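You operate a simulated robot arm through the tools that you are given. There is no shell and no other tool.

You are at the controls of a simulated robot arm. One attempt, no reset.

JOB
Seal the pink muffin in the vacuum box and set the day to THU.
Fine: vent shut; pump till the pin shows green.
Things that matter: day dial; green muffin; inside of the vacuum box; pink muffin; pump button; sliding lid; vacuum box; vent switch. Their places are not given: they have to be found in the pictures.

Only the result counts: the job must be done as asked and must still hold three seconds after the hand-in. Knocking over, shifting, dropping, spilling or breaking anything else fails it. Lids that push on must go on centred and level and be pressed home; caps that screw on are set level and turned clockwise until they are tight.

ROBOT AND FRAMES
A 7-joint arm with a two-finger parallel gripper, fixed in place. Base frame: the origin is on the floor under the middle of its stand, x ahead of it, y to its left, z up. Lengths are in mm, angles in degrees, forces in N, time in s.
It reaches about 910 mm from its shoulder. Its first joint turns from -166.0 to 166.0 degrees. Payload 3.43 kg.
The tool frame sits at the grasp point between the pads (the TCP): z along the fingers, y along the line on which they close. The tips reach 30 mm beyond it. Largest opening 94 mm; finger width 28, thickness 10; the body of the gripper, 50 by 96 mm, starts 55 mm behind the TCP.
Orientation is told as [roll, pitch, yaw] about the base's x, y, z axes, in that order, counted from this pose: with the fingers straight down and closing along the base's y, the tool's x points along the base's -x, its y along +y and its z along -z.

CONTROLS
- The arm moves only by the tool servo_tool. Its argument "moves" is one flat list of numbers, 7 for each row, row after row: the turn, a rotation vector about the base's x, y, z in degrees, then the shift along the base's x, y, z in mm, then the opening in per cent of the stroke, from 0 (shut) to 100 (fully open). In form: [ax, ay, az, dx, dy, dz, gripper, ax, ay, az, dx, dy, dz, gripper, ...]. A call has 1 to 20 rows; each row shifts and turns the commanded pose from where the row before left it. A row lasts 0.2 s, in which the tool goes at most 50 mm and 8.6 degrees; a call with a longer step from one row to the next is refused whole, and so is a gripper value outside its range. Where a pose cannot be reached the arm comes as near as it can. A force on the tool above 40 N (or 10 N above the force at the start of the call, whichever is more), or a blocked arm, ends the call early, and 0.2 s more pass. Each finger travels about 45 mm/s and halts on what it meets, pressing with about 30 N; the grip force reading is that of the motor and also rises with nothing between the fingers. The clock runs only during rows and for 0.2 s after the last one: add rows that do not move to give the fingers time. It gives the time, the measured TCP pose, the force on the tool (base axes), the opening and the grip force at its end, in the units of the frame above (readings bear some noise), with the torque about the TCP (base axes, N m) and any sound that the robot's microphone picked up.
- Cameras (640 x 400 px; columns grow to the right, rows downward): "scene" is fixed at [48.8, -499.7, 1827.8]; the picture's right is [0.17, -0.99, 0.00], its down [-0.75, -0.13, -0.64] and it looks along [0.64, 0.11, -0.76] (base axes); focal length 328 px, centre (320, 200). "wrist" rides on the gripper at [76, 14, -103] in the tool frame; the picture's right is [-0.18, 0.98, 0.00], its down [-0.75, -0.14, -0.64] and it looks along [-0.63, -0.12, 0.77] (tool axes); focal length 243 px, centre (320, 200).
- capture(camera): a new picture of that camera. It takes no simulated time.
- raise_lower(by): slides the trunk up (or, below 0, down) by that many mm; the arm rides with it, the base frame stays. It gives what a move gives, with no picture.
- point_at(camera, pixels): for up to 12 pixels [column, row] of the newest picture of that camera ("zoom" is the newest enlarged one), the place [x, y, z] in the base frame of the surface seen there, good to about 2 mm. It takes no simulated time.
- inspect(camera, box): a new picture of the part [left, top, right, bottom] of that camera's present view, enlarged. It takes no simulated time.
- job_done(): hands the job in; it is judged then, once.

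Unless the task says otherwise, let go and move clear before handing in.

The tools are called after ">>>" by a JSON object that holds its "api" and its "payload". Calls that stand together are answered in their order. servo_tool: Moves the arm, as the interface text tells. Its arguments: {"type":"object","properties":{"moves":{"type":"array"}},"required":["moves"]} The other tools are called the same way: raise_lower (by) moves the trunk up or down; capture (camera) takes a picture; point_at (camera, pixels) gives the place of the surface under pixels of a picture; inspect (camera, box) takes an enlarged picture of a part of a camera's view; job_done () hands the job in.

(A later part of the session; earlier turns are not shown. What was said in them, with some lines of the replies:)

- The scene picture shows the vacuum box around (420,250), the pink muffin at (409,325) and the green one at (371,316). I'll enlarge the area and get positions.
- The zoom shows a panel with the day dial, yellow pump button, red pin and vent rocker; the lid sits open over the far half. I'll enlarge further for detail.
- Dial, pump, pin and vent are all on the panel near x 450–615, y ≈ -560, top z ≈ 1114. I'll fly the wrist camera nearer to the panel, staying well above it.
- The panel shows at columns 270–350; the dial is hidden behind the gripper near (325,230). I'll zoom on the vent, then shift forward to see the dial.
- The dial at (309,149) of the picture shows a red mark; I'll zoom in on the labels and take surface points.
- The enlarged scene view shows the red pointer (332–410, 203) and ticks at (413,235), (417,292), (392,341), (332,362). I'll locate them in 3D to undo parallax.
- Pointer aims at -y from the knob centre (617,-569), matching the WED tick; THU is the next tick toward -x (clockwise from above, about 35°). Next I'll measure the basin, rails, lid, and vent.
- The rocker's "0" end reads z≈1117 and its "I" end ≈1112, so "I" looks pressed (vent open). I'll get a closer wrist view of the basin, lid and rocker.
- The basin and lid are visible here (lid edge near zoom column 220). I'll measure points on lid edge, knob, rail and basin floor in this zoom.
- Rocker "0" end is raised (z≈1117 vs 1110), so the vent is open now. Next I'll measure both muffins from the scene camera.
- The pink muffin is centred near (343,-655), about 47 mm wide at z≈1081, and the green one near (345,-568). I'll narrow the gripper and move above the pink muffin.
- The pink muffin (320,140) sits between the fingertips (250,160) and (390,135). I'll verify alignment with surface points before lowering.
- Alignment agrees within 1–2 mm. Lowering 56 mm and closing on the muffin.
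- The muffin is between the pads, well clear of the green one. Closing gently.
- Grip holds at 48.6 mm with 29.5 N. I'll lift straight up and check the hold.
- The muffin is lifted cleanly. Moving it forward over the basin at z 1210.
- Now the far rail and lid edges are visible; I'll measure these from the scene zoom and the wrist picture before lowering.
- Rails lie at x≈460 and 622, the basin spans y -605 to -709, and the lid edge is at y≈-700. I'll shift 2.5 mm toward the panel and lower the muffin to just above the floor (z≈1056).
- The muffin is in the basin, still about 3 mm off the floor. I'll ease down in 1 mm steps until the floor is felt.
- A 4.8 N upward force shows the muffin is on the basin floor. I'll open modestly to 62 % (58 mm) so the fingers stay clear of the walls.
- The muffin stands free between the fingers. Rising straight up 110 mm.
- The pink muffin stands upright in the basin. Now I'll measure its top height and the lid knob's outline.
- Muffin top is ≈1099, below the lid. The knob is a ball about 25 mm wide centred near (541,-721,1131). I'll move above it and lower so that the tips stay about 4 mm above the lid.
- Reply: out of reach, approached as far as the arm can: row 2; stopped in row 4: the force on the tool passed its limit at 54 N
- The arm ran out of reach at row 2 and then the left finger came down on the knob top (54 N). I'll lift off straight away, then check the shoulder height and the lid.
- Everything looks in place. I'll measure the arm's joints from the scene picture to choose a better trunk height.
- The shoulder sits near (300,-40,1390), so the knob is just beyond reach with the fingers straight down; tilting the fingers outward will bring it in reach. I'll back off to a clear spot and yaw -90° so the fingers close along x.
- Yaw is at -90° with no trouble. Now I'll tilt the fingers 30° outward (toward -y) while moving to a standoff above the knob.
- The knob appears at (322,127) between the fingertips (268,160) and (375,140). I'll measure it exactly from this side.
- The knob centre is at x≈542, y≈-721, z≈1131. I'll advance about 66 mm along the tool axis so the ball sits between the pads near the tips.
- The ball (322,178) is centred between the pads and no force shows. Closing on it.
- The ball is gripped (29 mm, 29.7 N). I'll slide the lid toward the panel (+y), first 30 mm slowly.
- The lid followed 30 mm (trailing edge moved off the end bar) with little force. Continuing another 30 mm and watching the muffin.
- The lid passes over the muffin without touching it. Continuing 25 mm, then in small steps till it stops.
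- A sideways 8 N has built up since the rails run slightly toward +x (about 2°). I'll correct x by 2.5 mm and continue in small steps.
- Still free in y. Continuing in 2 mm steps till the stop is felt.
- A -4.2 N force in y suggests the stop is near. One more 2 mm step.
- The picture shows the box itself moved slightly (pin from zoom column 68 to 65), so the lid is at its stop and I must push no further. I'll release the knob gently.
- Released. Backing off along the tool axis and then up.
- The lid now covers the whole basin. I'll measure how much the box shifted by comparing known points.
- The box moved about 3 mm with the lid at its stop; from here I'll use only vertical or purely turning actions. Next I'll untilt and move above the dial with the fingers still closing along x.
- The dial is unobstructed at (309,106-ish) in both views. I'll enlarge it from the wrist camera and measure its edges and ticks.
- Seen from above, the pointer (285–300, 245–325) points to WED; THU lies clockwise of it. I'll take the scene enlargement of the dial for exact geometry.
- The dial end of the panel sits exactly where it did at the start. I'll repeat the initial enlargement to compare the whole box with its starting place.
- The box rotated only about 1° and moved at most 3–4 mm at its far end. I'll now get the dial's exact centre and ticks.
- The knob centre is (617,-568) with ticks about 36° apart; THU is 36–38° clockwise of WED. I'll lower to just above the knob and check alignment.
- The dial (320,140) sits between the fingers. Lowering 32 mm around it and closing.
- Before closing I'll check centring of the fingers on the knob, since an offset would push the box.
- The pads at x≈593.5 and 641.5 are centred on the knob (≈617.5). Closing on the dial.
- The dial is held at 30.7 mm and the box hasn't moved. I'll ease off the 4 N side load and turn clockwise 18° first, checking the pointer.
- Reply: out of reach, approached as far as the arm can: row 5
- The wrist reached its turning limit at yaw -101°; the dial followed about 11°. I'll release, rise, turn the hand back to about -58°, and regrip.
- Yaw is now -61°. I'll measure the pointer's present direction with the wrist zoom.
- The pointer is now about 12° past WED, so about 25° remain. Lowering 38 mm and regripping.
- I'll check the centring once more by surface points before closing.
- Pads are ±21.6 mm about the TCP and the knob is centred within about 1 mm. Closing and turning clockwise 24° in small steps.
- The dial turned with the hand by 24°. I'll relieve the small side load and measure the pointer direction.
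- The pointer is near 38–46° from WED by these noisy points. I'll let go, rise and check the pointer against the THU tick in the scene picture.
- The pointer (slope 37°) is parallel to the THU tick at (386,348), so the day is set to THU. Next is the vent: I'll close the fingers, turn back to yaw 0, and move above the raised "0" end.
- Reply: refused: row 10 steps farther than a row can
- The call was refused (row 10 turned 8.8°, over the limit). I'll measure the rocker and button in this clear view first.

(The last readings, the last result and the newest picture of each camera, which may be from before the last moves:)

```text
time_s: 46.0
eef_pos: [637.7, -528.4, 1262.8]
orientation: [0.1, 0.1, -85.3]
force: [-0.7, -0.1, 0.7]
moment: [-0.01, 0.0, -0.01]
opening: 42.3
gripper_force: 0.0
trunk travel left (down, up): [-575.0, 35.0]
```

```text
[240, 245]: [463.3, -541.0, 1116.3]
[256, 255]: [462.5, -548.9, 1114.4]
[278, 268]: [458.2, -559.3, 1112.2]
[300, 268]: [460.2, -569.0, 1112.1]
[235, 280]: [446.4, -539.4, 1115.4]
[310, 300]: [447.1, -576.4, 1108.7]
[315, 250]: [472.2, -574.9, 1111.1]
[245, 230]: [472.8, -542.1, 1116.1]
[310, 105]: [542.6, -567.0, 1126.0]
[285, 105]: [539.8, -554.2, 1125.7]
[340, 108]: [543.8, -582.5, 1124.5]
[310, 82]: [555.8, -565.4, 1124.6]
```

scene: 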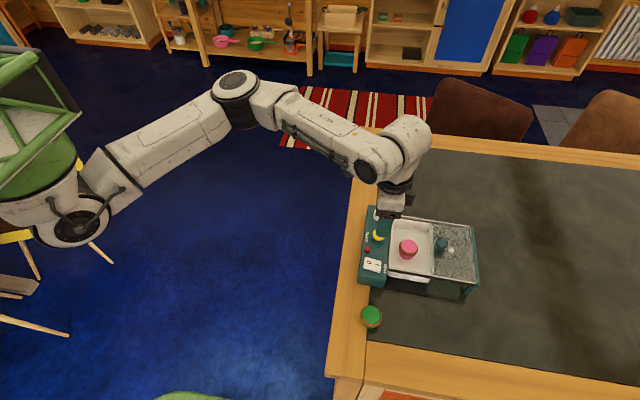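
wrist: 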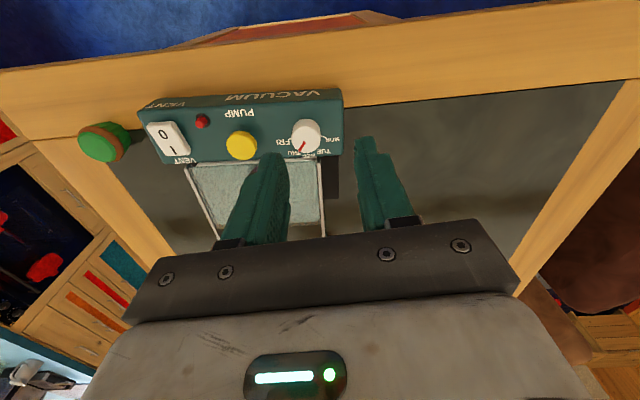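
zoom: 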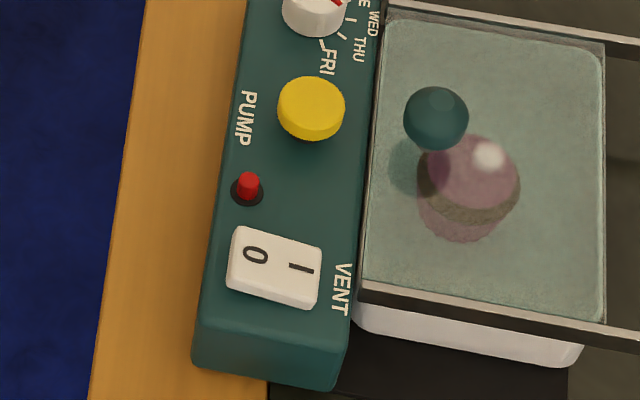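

The rocker spans y -539 to -577 (centre -558), with the "0" end at z≈1116. Moving above its "0" end at (460,-544) with fingers closed and yaw 0.

>>> {"api": "servo_tool", "payload": {"moves": [0, 0, 8.5, -17.7, -1.5, -4, 30, 0, 0, 8.5, -17.7, -1.5, -4, 15, 0, 0, 8.5, -17.7, -1.5, -4, 0, 0, 0, 8.5, -17.7, -1.5, -4, 0, 0, 0, 8.5, -17.7, -1.5, -6, 0, 0, 0, 8.5, -17.7, -1.5, -8, 0, 0, 0, 8.5, -17.7, -1.5, -8, 0, 0, 0, 8.5, -17.7, -1.5, -8, 0, 0, 0, 8.5, -17.7, -1.5, -8, 0, 0, 0, 8.5, -18, -1.5, -8, 0, 0, 0, 0.2, 0, 0, 0, 0, 0, 0, 0, 0, 0, 0, 0]}}

>>> {"api": "capture", "payload": {"camera": "wrist"}}

>>> {"api": "inspect", "payload": {"camera": "scene", "box": [340, 215, 420, 290]}}

```text
time_s: 48.6
eef_pos: [459.7, -543.3, 1201.3]
orientation: [0.1, 0.0, 0.0]
force: [-0.3, -0.1, 0.7]
moment: [-0.02, 0.05, 0.03]
opening: 0.0
gripper_force: 29.8
trunk travel left (down, up): [-575.0, 35.0]
```

```text
taken
```

wrist: 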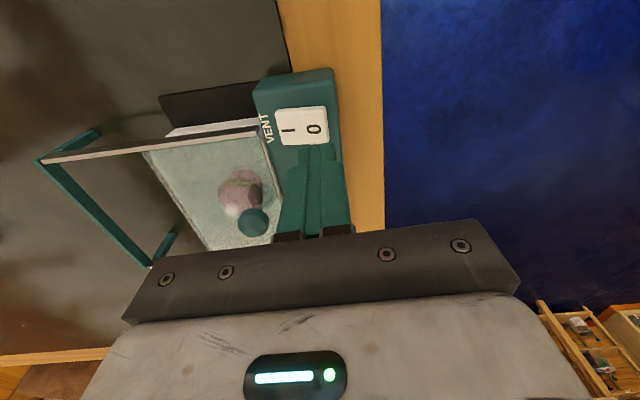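

```text
5.33 times, centred on (380, 252) of scene
```

zoom: 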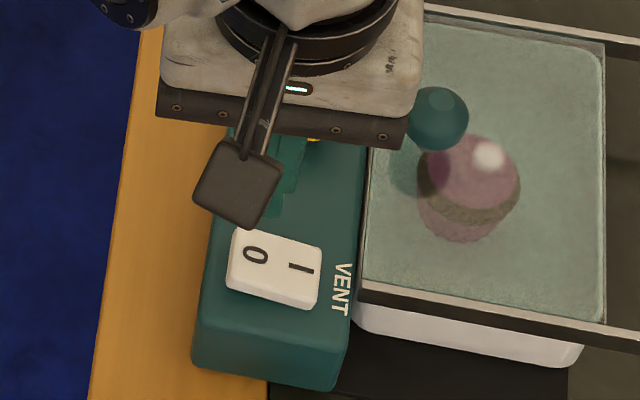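

Closed tips are over the "0" end. Lowering to about 4 mm above it.

>>> {"api": "servo_tool", "payload": {"moves": [0, 0, 0, 0, 0, -25, 0, 0, 0, 0, 0, 0, -20, 0, 0, 0, 0, 0, 0, -5, 0, 0, 0, 0, 0, 0, 0, 0]}}

>>> {"api": "capture", "payload": {"camera": "wrist"}}

>>> {"api": "inspect", "payload": {"camera": "scene", "box": [340, 215, 420, 290]}}

```text
time_s: 49.6
eef_pos: [460.8, -542.0, 1151.7]
orientation: [0.2, 0.1, 0.0]
force: [0.3, 0.6, -0.7]
moment: [-0.01, 0.0, 0.01]
opening: 0.0
gripper_force: 29.8
trunk travel left (down, up): [-575.0, 35.0]
```

```text
taken
```

wrist: 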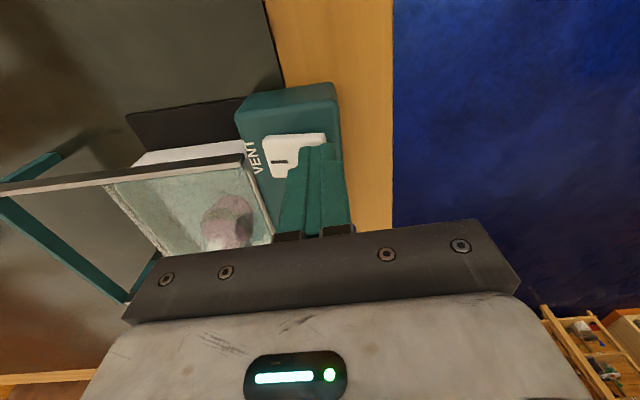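

```text
5.33 times, centred on (380, 252) of scene
```

zoom: 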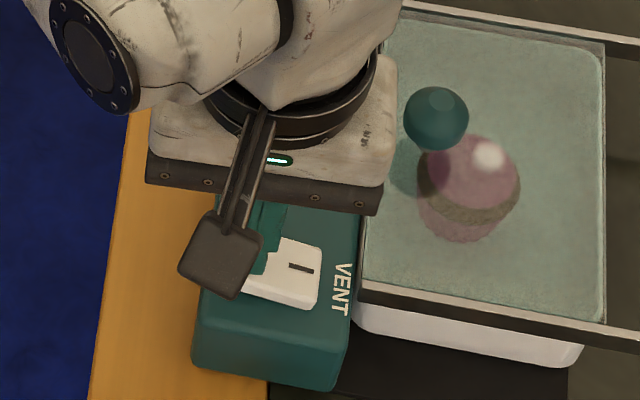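

The tips hover over the "0" end only, with "I" still visible. Pressing down in 2 mm steps.

>>> {"api": "servo_tool", "payload": {"moves": [0, 0, 0, 0, 0, -2, 0, 0, 0, 0, 0, 0, -2, 0, 0, 0, 0, 0, 0, -2, 0, 0, 0, 0, 0, 0, -2, 0, 0, 0, 0, 0, 0, 0, 0]}}

```text
time_s: 50.8
eef_pos: [460.1, -540.5, 1144.0]
orientation: [0.1, 0.1, 0.1]
force: [0.6, 10.1, 10.5]
moment: [0.23, 0.06, 0.0]
opening: 0.1
gripper_force: 30.1
trunk travel left (down, up): [-575.0, 35.0]
```

There's 10 N upward but also 10 N sideways, meaning the tips sit on the rocker's outer edge. I'll lift, shift 6 mm inward, and check the box hasn't moved.

>>> {"api": "servo_tool", "payload": {"moves": [0, 0, 0, 0, 0, 8, 0, 0, 0, 0, 0, 0, 6, 0, 0, 0, 0, 0, -6, 0, 0, 0, 0, 0, 0, 0, 0, 0]}}

>>> {"api": "inspect", "payload": {"camera": "scene", "box": [340, 215, 420, 290]}}

>>> {"api": "inspect", "payload": {"camera": "wrist", "box": [220, 70, 380, 240]}}

```text
time_s: 51.8
eef_pos: [459.3, -547.4, 1158.4]
orientation: [0.0, 0.1, 0.0]
force: [-0.4, -1.2, -0.4]
moment: [-0.04, 0.0, 0.0]
opening: 0.1
gripper_force: 29.6
trunk travel left (down, up): [-575.0, 35.0]
```

```text
5.33 times, centred on (380, 252) of scene
```

zoom: 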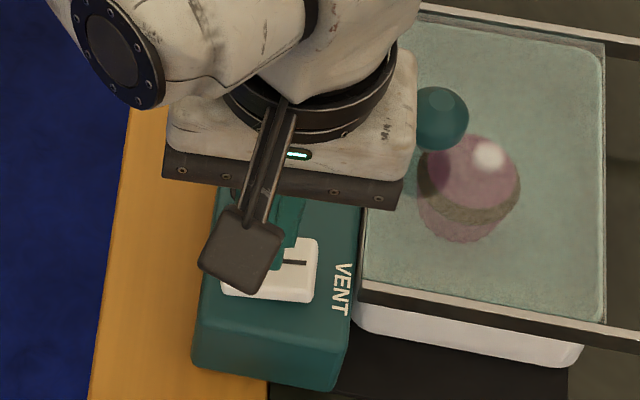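

```text
2.35 times, centred on (300, 155) of wrist
```

zoom: 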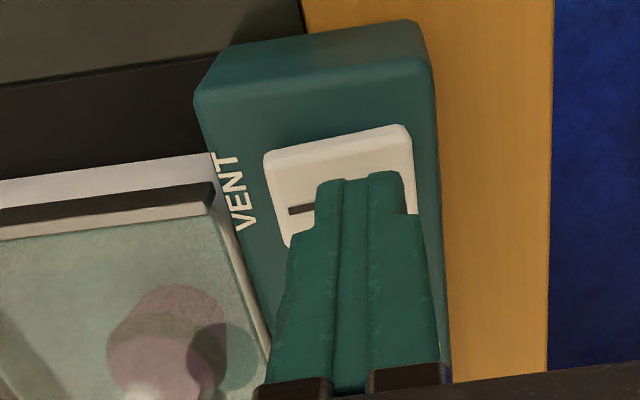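

The "I" mark has moved to (293,263), so the rocker may have already flipped. I'll measure the heights of both ends.

>>> {"api": "point_at", "payload": {"camera": "zoom", "pixels": [[400, 140], [380, 150], [285, 165], [280, 180], [295, 230], [300, 190], [340, 150], [409, 165]]}}

```text
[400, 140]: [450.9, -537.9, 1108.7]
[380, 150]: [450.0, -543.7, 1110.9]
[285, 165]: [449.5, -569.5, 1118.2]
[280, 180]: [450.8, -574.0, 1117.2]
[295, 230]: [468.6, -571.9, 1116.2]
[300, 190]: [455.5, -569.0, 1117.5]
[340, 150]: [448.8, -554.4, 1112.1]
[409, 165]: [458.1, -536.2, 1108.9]
```

The rocker has flipped: "0" end now z≈1109, "I" end ≈1117, so the vent is shut. Next I'll move over the pump button at (542.5,-567.5).

>>> {"api": "servo_tool", "payload": {"moves": [0, 0, 0, 0, 0, 25, 0, 0, 0, 0, 30, -6, 0, 0, 0, 0, 0, 30, -7, 0, 0, 0, 0, 0, 23, -7, 0, 0, 0, 0, 0, 0, 0, 0, 0]}}

>>> {"api": "capture", "payload": {"camera": "wrist"}}

>>> {"api": "inspect", "payload": {"camera": "scene", "box": [340, 190, 440, 290]}}

```text
time_s: 53.0
eef_pos: [542.9, -566.9, 1180.9]
orientation: [0.1, 0.1, 0.0]
force: [0.1, -0.2, 0.0]
moment: [-0.04, 0.0, 0.0]
opening: 0.0
gripper_force: 29.8
trunk travel left (down, up): [-575.0, 35.0]
```

```text
taken
```

wrist: 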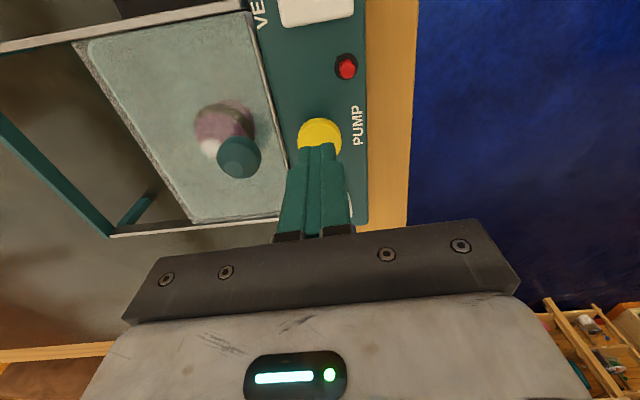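

```text
4.00 times, centred on (390, 240) of scene
```

zoom: 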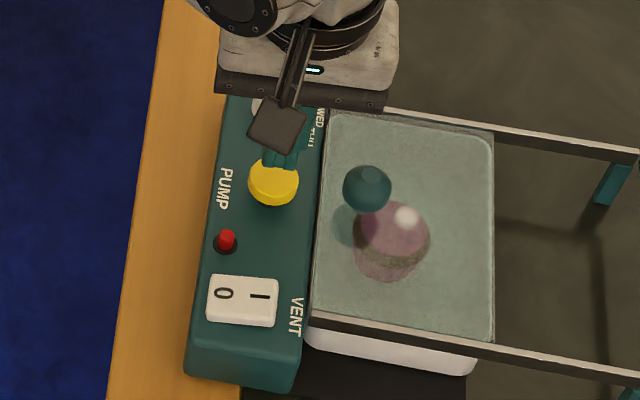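

The closed tips are above the button (320,135). Lowering to about 4 mm above it and then pressing in 2 mm steps.

>>> {"api": "servo_tool", "payload": {"moves": [0, 0, 0, 0, 0, -12, 0, 0, 0, 0, 0, 0, -9, 0, 0, 0, 0, 0, 0, -2, 0, 0, 0, 0, 0, 0, -2, 0, 0, 0, 0, 0, 0, -2, 0, 0, 0, 0, 0, 0, -2, 0, 0, 0, 0, 0, 0, 0, 0]}}

>>> {"api": "inspect", "payload": {"camera": "wrist", "box": [260, 20, 400, 220]}}

```text
time_s: 54.6
eef_pos: [543.2, -568.2, 1153.0]
orientation: [0.0, 0.1, 0.0]
force: [-1.1, -1.1, 2.8]
moment: [-0.03, -0.03, -0.02]
opening: 0.0
gripper_force: 30.3
trunk travel left (down, up): [-575.0, 35.0]
```

```text
2.00 times, centred on (330, 120) of wrist
```

zoom: 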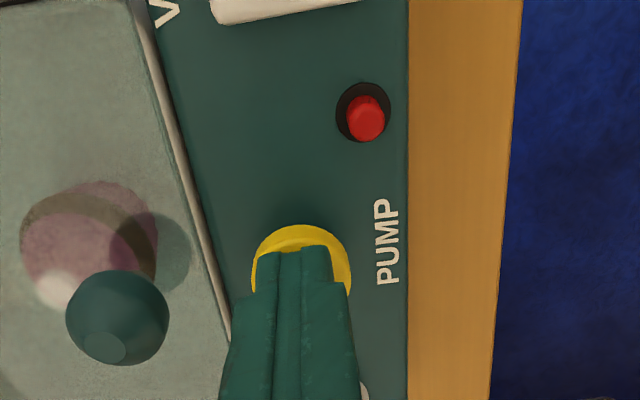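

Light contact of 2.8 N on the button. Pressing further in 2 mm steps.

>>> {"api": "servo_tool", "payload": {"moves": [0, 0, 0, 0, 0, -2, 0, 0, 0, 0, 0, 0, -2, 0, 0, 0, 0, 0, 0, -2, 0, 0, 0, 0, 0, 0, 0, 0]}}

>>> {"api": "inspect", "payload": {"camera": "wrist", "box": [260, 20, 400, 220]}}

```text
time_s: 55.6
eef_pos: [543.4, -567.9, 1147.1]
orientation: [0.0, 0.0, 0.0]
force: [0.1, -3.2, 5.6]
moment: [-0.05, -0.06, -0.06]
opening: 0.2
gripper_force: 30.1
trunk travel left (down, up): [-575.0, 35.0]
```

```text
2.00 times, centred on (330, 120) of wrist
```

zoom: 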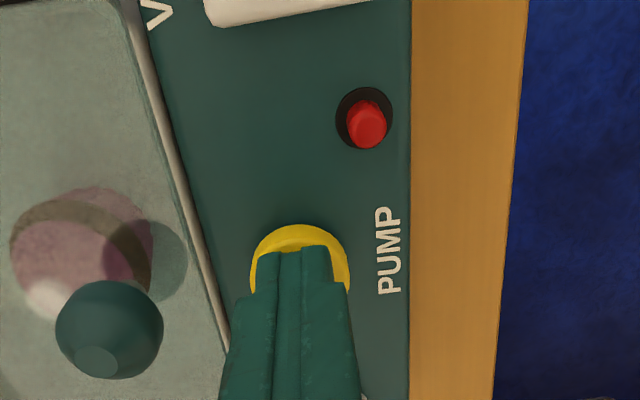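

The button is spring-loaded and still moving (5.6 N). Continuing down until it bottoms.

>>> {"api": "servo_tool", "payload": {"moves": [0, 0, 0, 0, 0, -2, 0, 0, 0, 0, 0, 0, -2, 0, 0, 0, 0, 0, 0, 0, 0]}}

>>> {"api": "inspect", "payload": {"camera": "wrist", "box": [260, 20, 400, 220]}}

```text
time_s: 56.4
eef_pos: [542.5, -568.2, 1143.2]
orientation: [0.1, 0.0, 0.0]
force: [-0.8, 0.7, 6.4]
moment: [0.0, -0.03, 0.03]
opening: 0.2
gripper_force: 29.9
trunk travel left (down, up): [-575.0, 35.0]
heard: click
```

```text
2.00 times, centred on (330, 120) of wrist
```

zoom: 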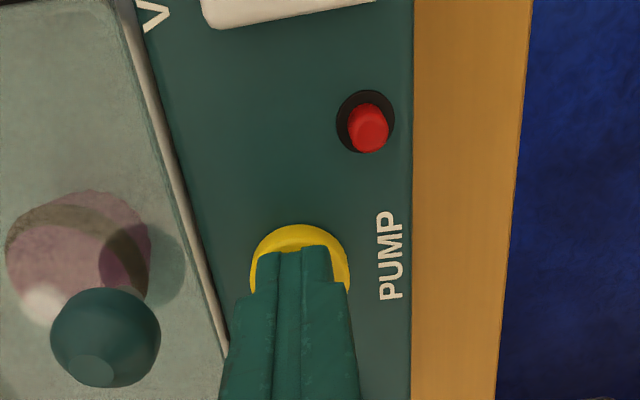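

A click was heard at the bottom of the stroke. I'll let it up fully, look at the pin, then stroke again.

>>> {"api": "servo_tool", "payload": {"moves": [0, 0, 0, 0, 0, 7, 0, 0, 0, 0, 0, 0, 8, 0, 0, 0, 0, 0, 0, 0, 0]}}

>>> {"api": "inspect", "payload": {"camera": "wrist", "box": [260, 20, 400, 220]}}

```text
time_s: 57.2
eef_pos: [542.6, -568.0, 1158.5]
orientation: [0.0, 0.1, 0.1]
force: [0.3, -0.1, 0.2]
moment: [0.02, -0.01, 0.0]
opening: 0.0
gripper_force: 30.7
trunk travel left (down, up): [-575.0, 35.0]
```

```text
2.00 times, centred on (330, 120) of wrist
```

zoom: 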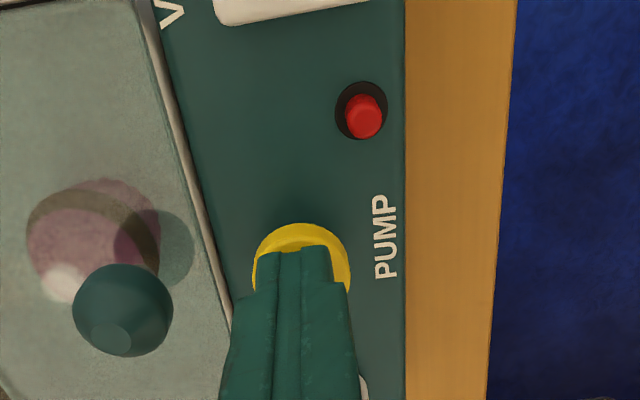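

The pin is still red after one stroke. Making a second full stroke (down 15 mm, then up).

>>> {"api": "servo_tool", "payload": {"moves": [0, 0, 0, 0, 0, -6, 0, 0, 0, 0, 0, 0, -5, 0, 0, 0, 0, 0, 0, -4, 0, 0, 0, 0, 0, 0, -1, 0, 0, 0, 0, 0, 0, 0, 0, 0, 0, 0, 0, 0, 8, 0, 0, 0, 0, 0, 0, 8, 0, 0, 0, 0, 0, 0, 0, 0]}}

>>> {"api": "inspect", "payload": {"camera": "wrist", "box": [260, 20, 400, 220]}}

```text
time_s: 59.0
eef_pos: [543.4, -568.3, 1157.6]
orientation: [0.2, 0.1, 0.0]
force: [-0.2, 0.4, 0.4]
moment: [0.02, -0.07, 0.0]
opening: 0.0
gripper_force: 29.7
trunk travel left (down, up): [-575.0, 35.0]
heard: click
```

```text
2.00 times, centred on (330, 120) of wrist
```

zoom: 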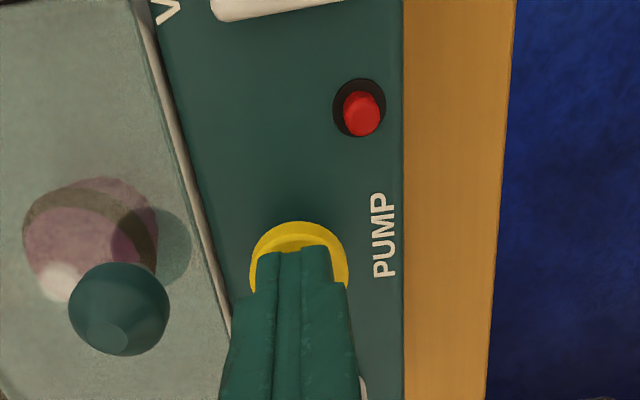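

Second click heard; the pin looks slightly lower. I'll check its height and make two more strokes.

>>> {"api": "point_at", "payload": {"camera": "zoom", "pixels": [[361, 118], [361, 105], [375, 60]]}}

>>> {"api": "servo_tool", "payload": {"moves": [0, 0, 0, 0, 0, -6, 0, 0, 0, 0, 0, 0, -5, 0, 0, 0, 0, 0, 0, -4, 0, 0, 0, 0, 0, 0, -1, 0, 0, 0, 0, 0, 0, 0, 0, 0, 0, 0, 0, 0, 8, 0, 0, 0, 0, 0, 0, 8, 0, 0, 0, 0, 0, 0, 0, 0, 0, 0, 0, 0, 0, -6, 0, 0, 0, 0, 0, 0, -5, 0, 0, 0, 0, 0, 0, -4, 0, 0, 0, 0, 0, 0, -1, 0, 0, 0, 0, 0, 0, 0, 0, 0, 0, 0, 0, 0, 8, 0, 0, 0, 0, 0, 0, 8, 0, 0, 0, 0, 0, 0, 0, 0]}}

>>> {"api": "inspect", "payload": {"camera": "wrist", "box": [260, 20, 400, 220]}}

```text
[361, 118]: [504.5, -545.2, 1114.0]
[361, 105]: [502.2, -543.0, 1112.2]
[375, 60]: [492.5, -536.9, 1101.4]
```

```text
time_s: 62.4
eef_pos: [543.4, -566.8, 1158.7]
orientation: [0.1, 0.1, -0.1]
force: [0.1, 0.4, 0.7]
moment: [0.0, 0.0, 0.01]
opening: 0.0
gripper_force: 29.7
trunk travel left (down, up): [-575.0, 35.0]
heard: click, click
```

```text
2.00 times, centred on (330, 120) of wrist
```

zoom: 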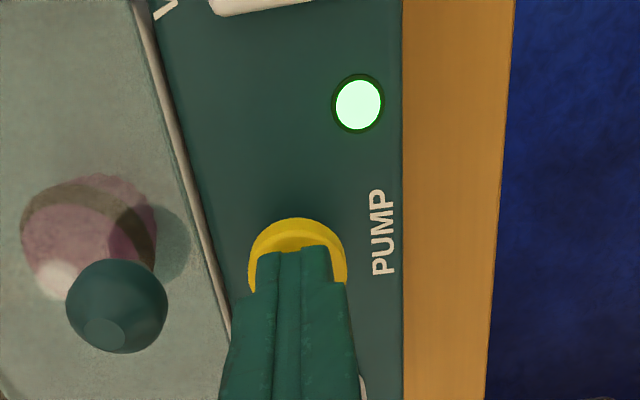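

After four clicks the pin (358,105) shows green. I'll rise clear of the box and check everything.

>>> {"api": "servo_tool", "payload": {"moves": [0, 0, 0, 0, 0, 15, 0, 0, 0, 0, 0, 0, 30, 0, 0, 0, 0, 0, 0, 40, 0, 0, 0, 0, 0, 30, 30, 0, 0, 0, 0, -10, 40, 20, 0, 0, 0, 0, -10, 40, 10, 0, 0, 0, 0, -10, 40, 0, 0, 0, 0, 0, -10, 40, 0, 0, 0, 0, 0, 0, 0, 0, 0]}}

>>> {"api": "capture", "payload": {"camera": "scene"}}

>>> {"api": "inspect", "payload": {"camera": "scene", "box": [355, 200, 405, 290]}}

>>> {"api": "inspect", "payload": {"camera": "scene", "box": [380, 205, 490, 300]}}

>>> {"api": "inspect", "payload": {"camera": "scene", "box": [360, 200, 400, 225]}}

```text
time_s: 64.4
eef_pos: [503.1, -377.5, 1304.3]
orientation: [0.0, 0.1, 0.0]
force: [0.4, -0.2, 0.3]
moment: [-0.02, -0.01, 0.03]
opening: 0.1
gripper_force: 30.0
trunk travel left (down, up): [-575.0, 35.0]
```

```text
taken
```

scene: 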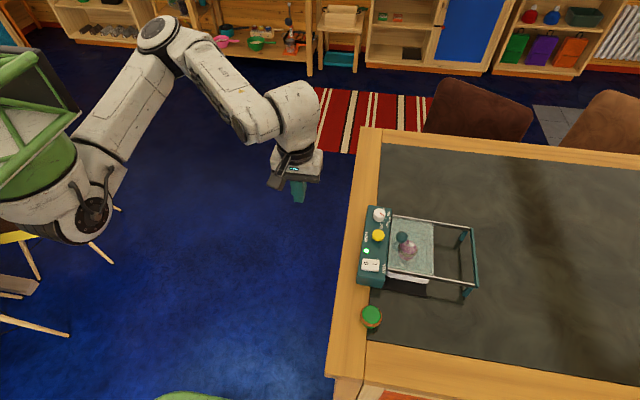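

```text
4.44 times, centred on (380, 245) of scene
```

zoom: 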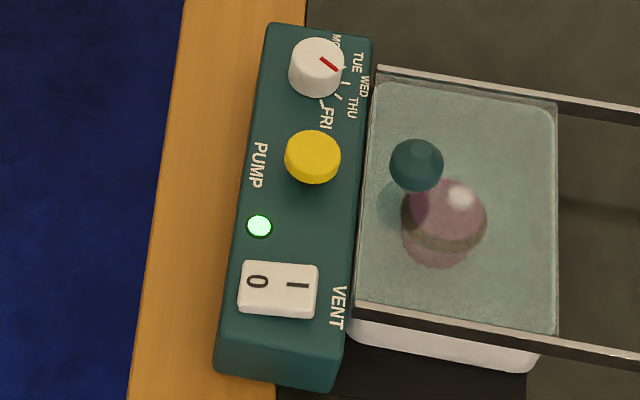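

```text
4.21 times, centred on (435, 252) of scene
```

zoom: 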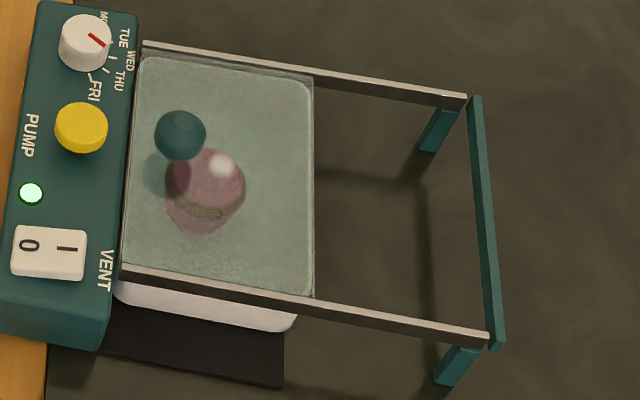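

```text
16.00 times, centred on (380, 212) of scene
```

zoom: 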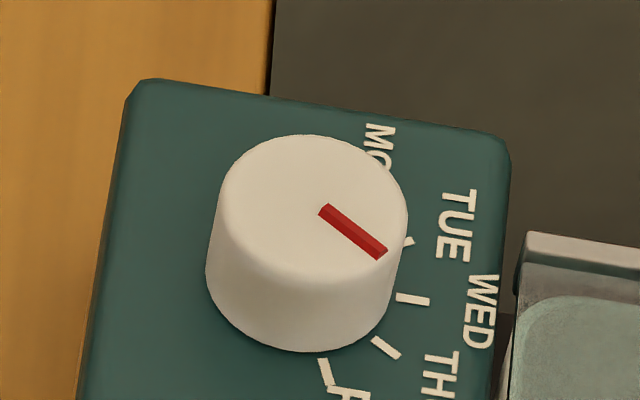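

Pin is green at (259,226), vent on "0", dial on THU, and the lid covers the muffin. I'll wait a few seconds to see that the vacuum holds.

>>> {"api": "servo_tool", "payload": {"moves": [0, 0, 0, -5, 20, 10, 20, 0, 0, 0, -5, 20, 10, 40, 0, 0, 0, 0, 0, 0, 50, 0, 0, 0, 0, 0, 0, 50, 0, 0, 0, 0, 0, 0, 50, 0, 0, 0, 0, 0, 0, 50, 0, 0, 0, 0, 0, 0, 50, 0, 0, 0, 0, 0, 0, 50, 0, 0, 0, 0, 0, 0, 50, 0, 0, 0, 0, 0, 0, 50, 0, 0, 0, 0, 0, 0, 50, 0, 0, 0, 0, 0, 0, 50, 0, 0, 0, 0, 0, 0, 50, 0, 0, 0, 0, 0, 0, 50, 0, 0, 0, 0, 0, 0, 50, 0, 0, 0, 0, 0, 0, 50, 0, 0, 0, 0, 0, 0, 50, 0, 0, 0, 0, 0, 0, 50]}}

>>> {"api": "inspect", "payload": {"camera": "scene", "box": [340, 190, 500, 350]}}

```text
time_s: 68.2
eef_pos: [492.9, -338.5, 1325.1]
orientation: [0.1, 0.1, -0.1]
force: [0.5, 0.0, -1.0]
moment: [0.02, -0.02, -0.01]
opening: 47.0
gripper_force: 0.0
trunk travel left (down, up): [-575.0, 35.0]
```

```text
2.50 times, centred on (420, 270) of scene
```

zoom: 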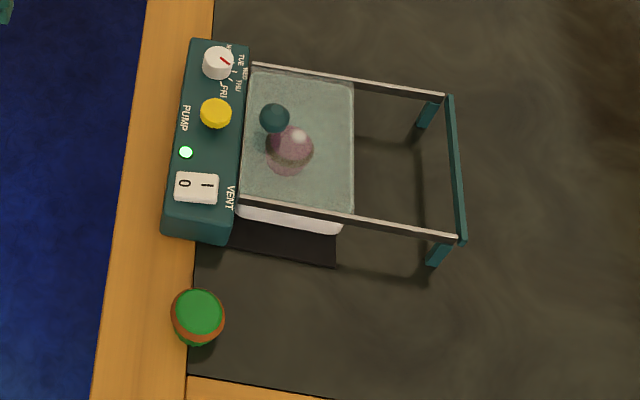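

After about 4 s the pin at (186,152) is still green, the dial is on THU, the vent is on "0", and the green muffin hasn't moved. The hand is clear, so I'm handing in.

>>> {"api": "job_done", "payload": {}}

```text
The job is handed in.
```

The pink muffin is sealed in the vacuum box and the day dial is set to THU. I handed the job in but have no verdict back.

- **Seal:** the lid is slid fully home over the muffin and the vent is on "0". The pin turned green after four pump strokes and was still green about six seconds after the last one.
- **Dial:** the pointer lines up with the THU tick.
- **Box shift:** the box moved while I closed the lid. It turned about 1°, and its far end shifted 3–4 mm, because I pushed slightly past the stop.
- **Knob knock:** on my first try at the lid knob the arm ran out of reach and a finger pressed down on top of it at 54 N. I saw no damage, and the lid slid normally afterwards.
- **Green muffin:** it is where it started.
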